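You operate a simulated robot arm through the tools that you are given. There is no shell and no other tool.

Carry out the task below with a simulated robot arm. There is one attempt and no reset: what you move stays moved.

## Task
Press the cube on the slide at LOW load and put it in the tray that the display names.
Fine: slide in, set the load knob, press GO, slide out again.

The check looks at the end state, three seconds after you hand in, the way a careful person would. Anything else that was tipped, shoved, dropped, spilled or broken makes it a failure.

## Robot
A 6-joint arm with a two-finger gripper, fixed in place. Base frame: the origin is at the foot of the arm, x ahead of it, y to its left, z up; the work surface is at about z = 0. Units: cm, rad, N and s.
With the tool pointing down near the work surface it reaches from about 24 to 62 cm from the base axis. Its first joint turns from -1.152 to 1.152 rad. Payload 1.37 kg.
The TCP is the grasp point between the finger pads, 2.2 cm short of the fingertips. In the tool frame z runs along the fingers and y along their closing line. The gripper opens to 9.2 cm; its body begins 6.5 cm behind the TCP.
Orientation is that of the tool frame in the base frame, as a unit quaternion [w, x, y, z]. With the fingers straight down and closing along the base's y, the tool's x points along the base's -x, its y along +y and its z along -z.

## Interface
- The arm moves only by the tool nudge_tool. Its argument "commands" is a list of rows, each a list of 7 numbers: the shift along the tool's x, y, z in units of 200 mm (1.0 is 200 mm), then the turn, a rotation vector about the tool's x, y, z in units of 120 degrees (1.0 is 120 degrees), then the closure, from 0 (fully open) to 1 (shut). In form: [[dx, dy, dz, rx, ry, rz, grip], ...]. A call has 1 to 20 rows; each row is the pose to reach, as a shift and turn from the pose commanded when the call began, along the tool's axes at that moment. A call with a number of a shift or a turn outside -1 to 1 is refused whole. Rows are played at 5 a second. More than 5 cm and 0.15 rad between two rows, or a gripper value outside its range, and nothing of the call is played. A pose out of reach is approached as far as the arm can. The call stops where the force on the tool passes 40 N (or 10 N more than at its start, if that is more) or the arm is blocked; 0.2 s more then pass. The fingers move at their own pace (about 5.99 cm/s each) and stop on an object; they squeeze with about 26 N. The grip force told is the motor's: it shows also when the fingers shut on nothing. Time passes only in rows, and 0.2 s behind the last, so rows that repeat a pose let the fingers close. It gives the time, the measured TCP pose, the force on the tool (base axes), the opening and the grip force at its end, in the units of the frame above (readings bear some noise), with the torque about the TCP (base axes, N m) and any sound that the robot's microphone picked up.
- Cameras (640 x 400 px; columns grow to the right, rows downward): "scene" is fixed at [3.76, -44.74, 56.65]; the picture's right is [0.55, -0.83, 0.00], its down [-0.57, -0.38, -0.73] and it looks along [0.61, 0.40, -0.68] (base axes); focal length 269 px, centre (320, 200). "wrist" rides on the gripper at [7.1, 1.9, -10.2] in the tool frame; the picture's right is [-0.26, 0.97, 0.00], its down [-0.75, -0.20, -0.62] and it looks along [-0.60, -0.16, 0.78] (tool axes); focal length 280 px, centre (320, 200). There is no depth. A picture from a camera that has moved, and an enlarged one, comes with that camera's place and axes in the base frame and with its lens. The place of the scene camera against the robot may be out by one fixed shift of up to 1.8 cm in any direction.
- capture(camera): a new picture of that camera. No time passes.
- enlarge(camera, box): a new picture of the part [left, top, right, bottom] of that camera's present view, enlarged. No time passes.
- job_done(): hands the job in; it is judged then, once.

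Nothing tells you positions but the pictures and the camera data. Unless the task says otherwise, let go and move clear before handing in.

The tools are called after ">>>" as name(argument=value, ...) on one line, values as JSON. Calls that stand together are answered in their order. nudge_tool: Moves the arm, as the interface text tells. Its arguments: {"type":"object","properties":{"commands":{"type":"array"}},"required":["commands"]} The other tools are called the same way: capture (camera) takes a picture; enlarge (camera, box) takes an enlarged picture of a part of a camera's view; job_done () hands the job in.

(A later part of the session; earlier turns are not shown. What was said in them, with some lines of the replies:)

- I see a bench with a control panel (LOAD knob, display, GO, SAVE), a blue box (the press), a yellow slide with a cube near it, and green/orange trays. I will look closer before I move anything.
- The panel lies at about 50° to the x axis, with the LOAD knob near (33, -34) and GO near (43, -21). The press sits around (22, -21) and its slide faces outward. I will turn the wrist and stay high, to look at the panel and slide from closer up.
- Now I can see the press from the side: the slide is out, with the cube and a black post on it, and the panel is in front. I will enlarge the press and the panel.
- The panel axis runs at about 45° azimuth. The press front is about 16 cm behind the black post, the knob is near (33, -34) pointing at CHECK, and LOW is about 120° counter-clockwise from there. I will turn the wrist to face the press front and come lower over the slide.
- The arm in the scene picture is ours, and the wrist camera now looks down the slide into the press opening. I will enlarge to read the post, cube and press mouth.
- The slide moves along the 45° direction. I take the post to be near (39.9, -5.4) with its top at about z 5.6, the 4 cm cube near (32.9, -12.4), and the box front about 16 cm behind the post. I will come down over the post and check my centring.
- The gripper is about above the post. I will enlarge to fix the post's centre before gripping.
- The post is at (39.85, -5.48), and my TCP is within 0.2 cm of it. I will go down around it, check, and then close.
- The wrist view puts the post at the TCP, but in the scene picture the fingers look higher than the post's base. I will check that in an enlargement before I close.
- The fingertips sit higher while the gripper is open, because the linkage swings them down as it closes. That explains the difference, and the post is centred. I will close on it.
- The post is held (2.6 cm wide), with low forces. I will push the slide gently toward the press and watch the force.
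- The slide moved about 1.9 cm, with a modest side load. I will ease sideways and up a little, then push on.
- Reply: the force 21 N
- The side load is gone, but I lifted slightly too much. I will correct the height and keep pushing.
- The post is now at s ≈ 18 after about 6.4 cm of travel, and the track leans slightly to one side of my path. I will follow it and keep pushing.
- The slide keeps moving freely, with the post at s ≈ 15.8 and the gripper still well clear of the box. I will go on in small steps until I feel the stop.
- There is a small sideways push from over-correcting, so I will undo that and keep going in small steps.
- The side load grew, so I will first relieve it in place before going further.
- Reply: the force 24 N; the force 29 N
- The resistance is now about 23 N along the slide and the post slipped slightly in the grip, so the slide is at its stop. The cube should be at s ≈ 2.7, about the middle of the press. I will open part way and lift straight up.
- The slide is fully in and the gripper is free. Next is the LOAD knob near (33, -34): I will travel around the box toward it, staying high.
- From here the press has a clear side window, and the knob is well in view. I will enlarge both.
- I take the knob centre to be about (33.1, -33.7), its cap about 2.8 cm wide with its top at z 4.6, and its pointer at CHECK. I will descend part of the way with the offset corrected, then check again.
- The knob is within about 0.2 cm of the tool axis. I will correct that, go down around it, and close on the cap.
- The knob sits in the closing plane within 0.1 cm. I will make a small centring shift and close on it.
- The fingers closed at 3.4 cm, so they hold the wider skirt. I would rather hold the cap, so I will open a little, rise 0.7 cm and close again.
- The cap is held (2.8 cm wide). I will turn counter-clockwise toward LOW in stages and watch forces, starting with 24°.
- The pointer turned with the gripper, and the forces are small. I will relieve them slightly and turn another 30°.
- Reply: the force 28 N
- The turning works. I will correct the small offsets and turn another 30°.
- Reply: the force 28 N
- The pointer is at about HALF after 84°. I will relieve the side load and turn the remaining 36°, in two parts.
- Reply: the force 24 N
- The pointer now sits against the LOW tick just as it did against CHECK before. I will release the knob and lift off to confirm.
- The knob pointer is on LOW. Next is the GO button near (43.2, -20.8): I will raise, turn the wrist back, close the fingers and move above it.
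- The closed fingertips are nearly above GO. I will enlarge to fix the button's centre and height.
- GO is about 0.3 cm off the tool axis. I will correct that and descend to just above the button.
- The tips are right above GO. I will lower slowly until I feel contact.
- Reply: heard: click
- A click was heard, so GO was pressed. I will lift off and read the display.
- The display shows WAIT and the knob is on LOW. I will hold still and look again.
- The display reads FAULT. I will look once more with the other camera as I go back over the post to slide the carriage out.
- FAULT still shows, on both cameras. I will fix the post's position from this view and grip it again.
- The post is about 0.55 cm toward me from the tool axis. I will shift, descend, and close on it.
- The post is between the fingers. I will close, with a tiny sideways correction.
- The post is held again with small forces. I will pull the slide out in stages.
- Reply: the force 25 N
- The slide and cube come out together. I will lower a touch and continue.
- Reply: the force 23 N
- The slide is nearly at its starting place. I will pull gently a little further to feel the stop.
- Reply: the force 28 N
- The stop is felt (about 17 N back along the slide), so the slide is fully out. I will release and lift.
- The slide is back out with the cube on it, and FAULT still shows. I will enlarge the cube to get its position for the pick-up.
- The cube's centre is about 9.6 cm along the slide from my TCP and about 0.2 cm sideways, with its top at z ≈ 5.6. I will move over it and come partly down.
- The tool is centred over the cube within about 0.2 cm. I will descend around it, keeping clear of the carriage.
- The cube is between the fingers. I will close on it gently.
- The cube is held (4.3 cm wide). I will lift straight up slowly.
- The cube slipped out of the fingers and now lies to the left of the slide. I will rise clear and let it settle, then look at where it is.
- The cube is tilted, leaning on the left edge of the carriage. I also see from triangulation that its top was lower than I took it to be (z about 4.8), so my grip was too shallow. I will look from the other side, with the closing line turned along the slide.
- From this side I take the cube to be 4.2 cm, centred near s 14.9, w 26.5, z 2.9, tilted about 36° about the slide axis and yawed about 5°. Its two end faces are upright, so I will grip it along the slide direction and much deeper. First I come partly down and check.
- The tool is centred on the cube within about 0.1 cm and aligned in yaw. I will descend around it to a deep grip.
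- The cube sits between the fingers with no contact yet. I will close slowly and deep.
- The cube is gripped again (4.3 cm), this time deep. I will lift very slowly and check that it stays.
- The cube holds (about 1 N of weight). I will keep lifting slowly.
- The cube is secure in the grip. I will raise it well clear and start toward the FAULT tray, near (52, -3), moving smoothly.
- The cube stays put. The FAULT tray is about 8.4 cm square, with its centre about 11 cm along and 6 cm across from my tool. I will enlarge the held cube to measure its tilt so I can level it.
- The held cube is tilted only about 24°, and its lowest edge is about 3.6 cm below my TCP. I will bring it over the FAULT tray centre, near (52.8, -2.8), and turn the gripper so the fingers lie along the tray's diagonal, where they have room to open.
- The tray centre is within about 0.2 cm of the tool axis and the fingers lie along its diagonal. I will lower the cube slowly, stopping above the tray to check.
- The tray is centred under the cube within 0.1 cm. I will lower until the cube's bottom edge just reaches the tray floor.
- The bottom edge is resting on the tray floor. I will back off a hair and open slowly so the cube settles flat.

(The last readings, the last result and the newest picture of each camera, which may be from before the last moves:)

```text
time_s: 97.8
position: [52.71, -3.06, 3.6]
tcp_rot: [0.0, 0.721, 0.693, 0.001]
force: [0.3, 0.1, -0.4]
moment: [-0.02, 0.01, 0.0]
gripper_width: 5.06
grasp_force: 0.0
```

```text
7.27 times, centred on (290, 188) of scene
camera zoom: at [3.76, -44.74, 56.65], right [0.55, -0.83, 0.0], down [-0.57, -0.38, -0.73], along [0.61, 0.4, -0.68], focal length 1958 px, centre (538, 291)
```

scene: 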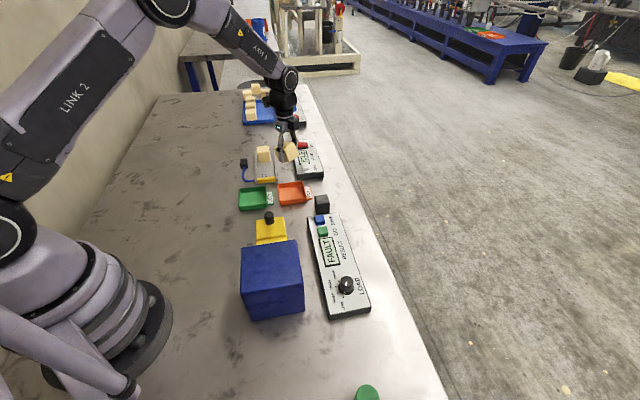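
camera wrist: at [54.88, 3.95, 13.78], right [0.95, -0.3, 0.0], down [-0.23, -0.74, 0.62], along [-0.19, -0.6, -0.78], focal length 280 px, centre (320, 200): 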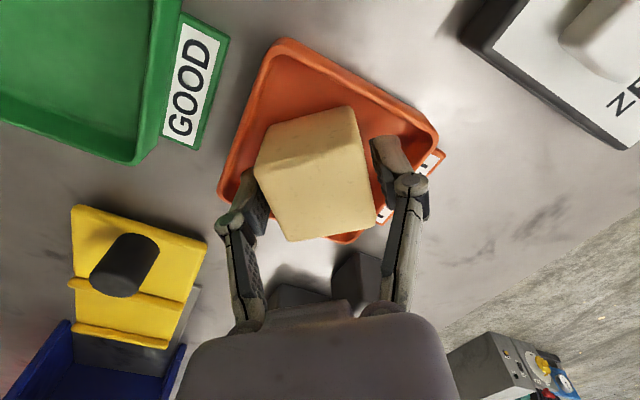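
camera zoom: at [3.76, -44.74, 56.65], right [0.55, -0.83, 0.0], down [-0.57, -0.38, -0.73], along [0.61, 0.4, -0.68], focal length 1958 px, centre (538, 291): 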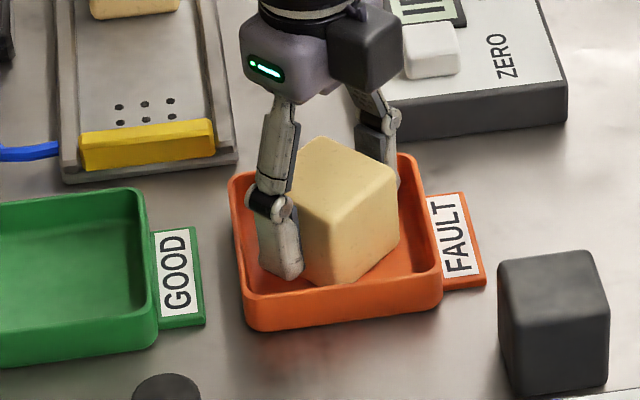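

The cube now sits flat in the FAULT tray. I will lift straight up, slowly at first.

>>> nudge_tool(commands=[[0, 0, -0.01, 0, 0, 0, 0.45], [0, 0, -0.03, 0, 0, 0, 0.45], [0, 0, -0.06, 0, 0, 0, 0.45], [0, 0, -0.1, 0, 0, 0, 0.45], [0, 0, -0.15, 0, 0, 0, 0.45], [0, 0, -0.22, 0, 0, 0, 0.45], [0, 0, -0.32, 0, 0, 0, 0.45], [0, 0, -0.45, 0, 0, 0, 0.45], [0, 0, -0.6, 0, 0, 0, 0.45], [0, 0, -0.7, 0, 0, 0, 0.45], [0, 0, -0.7, 0, 0, 0, 0.45]])

>>> capture(camera="wrist")

>>> capture(camera="scene")

>>> enlarge(camera="scene", box=[220, 150, 380, 330])

```text
time_s: 100.2
position: [52.74, -3.01, 17.65]
tcp_rot: [0.0, 0.721, 0.693, 0.001]
force: [0.0, 0.0, -0.1]
moment: [0.0, -0.01, 0.0]
gripper_width: 5.08
grasp_force: 0.0
```

```text
taken
camera wrist: at [54.8, 3.96, 27.85], right [0.95, -0.3, 0.0], down [-0.23, -0.74, 0.62], along [-0.19, -0.6, -0.78], focal length 280 px, centre (320, 200)
```

wrist: 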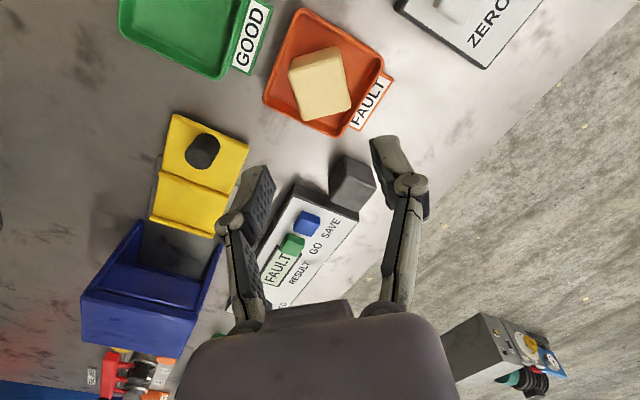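

```text
taken
```

scene: 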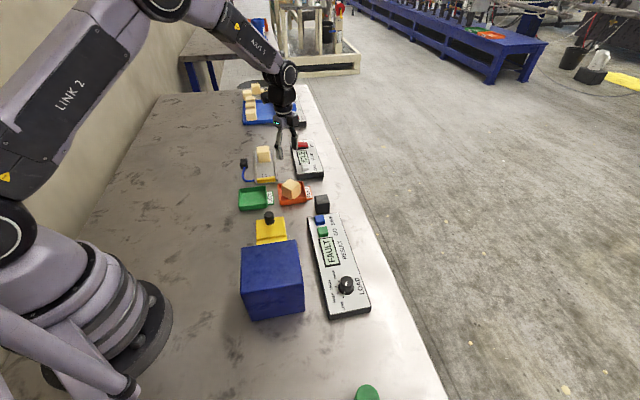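

```text
2.22 times, centred on (300, 240) of scene
camera zoom: at [3.76, -44.74, 56.65], right [0.55, -0.83, 0.0], down [-0.57, -0.38, -0.73], along [0.61, 0.4, -0.68], focal length 598 px, centre (364, 111)
```

zoom: 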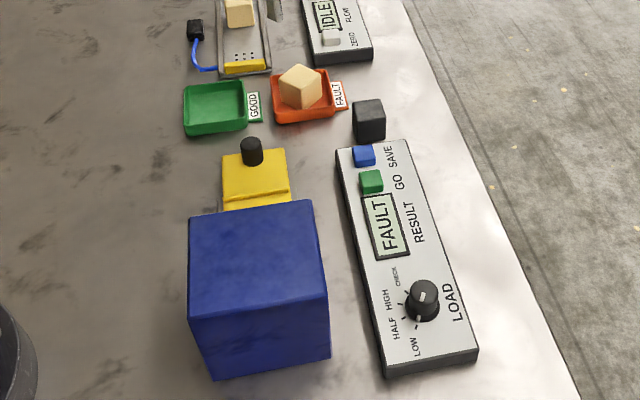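

The cube lies flat in the FAULT tray, the slide is out, and the other things look undisturbed. I will raise the arm well clear and take a last close look.

>>> nudge_tool(commands=[[0, -0.03, -0.1, 0, 0, 0, 0.3], [0, -0.08, -0.22, 0, 0, 0, 0.1], [0, -0.14, -0.35, 0, 0, 0, 0], [0, -0.2, -0.5, 0, 0, 0, 0], [0, -0.27, -0.65, 0, 0, 0, 0], [0, -0.34, -0.78, 0, 0, 0, 0], [0, -0.34, -0.78, 0, 0, 0, 0]])

>>> enlarge(camera="scene", box=[225, 120, 345, 220])

>>> capture(camera="wrist")

>>> capture(camera="scene")

```text
time_s: 101.8
position: [46.26, -2.57, 33.3]
tcp_rot: [0.001, 0.721, 0.693, 0.001]
force: [-0.2, -0.4, 0.2]
moment: [0.0, -0.01, -0.02]
gripper_width: 9.22
grasp_force: 0.1
```

```text
4.00 times, centred on (285, 170) of scene
camera zoom: at [3.75, -44.74, 56.65], right [0.55, -0.83, 0.0], down [-0.57, -0.38, -0.73], along [0.61, 0.4, -0.68], focal length 1077 px, centre (460, 320)
```

zoom: 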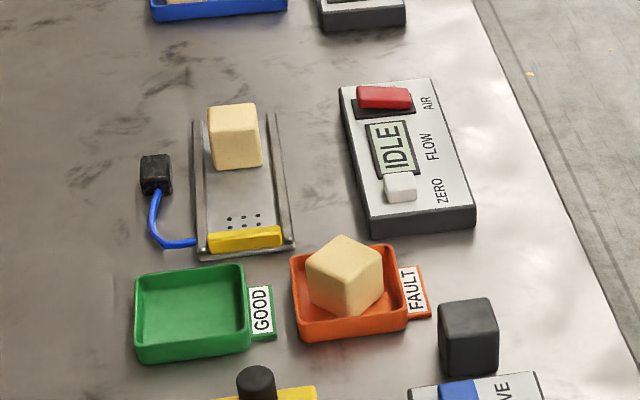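

```text
taken
camera wrist: at [48.32, 4.27, 43.55], right [0.95, -0.3, 0.0], down [-0.23, -0.74, 0.62], along [-0.19, -0.6, -0.78], focal length 280 px, centre (320, 200)
```

wrist: 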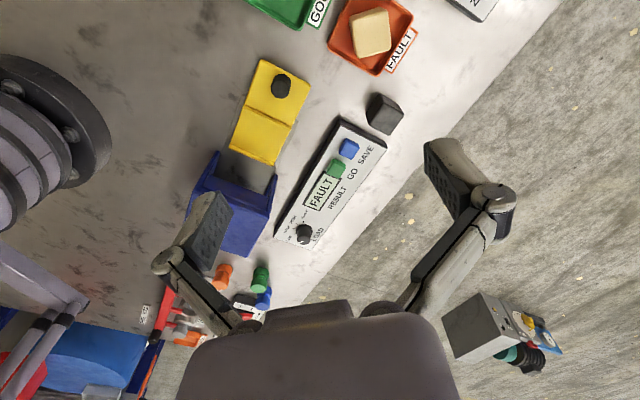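

```text
taken
```

scene: 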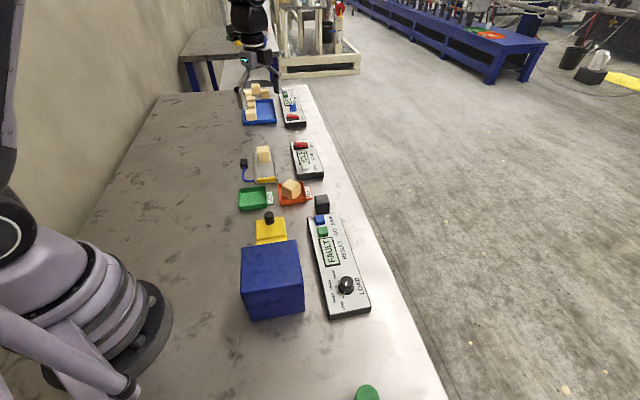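

The cube lies flat in the FAULT tray, which is the one the display names. The slide is out, the knob is on LOW, the gripper is open and clear, and everything else stands where it was, so I hand in.

>>> job_done()

```text
The job is handed in.
```

The cube was pressed at LOW load and is now lying flat in the FAULT tray, which is the tray the display names. I have handed the job in, but no verdict has come back.

- **Press cycle:** I pushed the slide in to its stop and turned the knob from CHECK to LOW. I pressed GO once; the display showed WAIT, then FAULT, and FAULT stayed on.
- **Slide:** It is pulled back out to its stop.
- **A slip:** When I first lifted the cube off the slide, my grip was too shallow. It fell out and came to rest leaning on the left edge of the slide. I picked it up again with a deeper grip and set it down in the tray.
- **Everything else:** In the last pictures the trays, panels and other objects look where they were. The arm is open and well clear.
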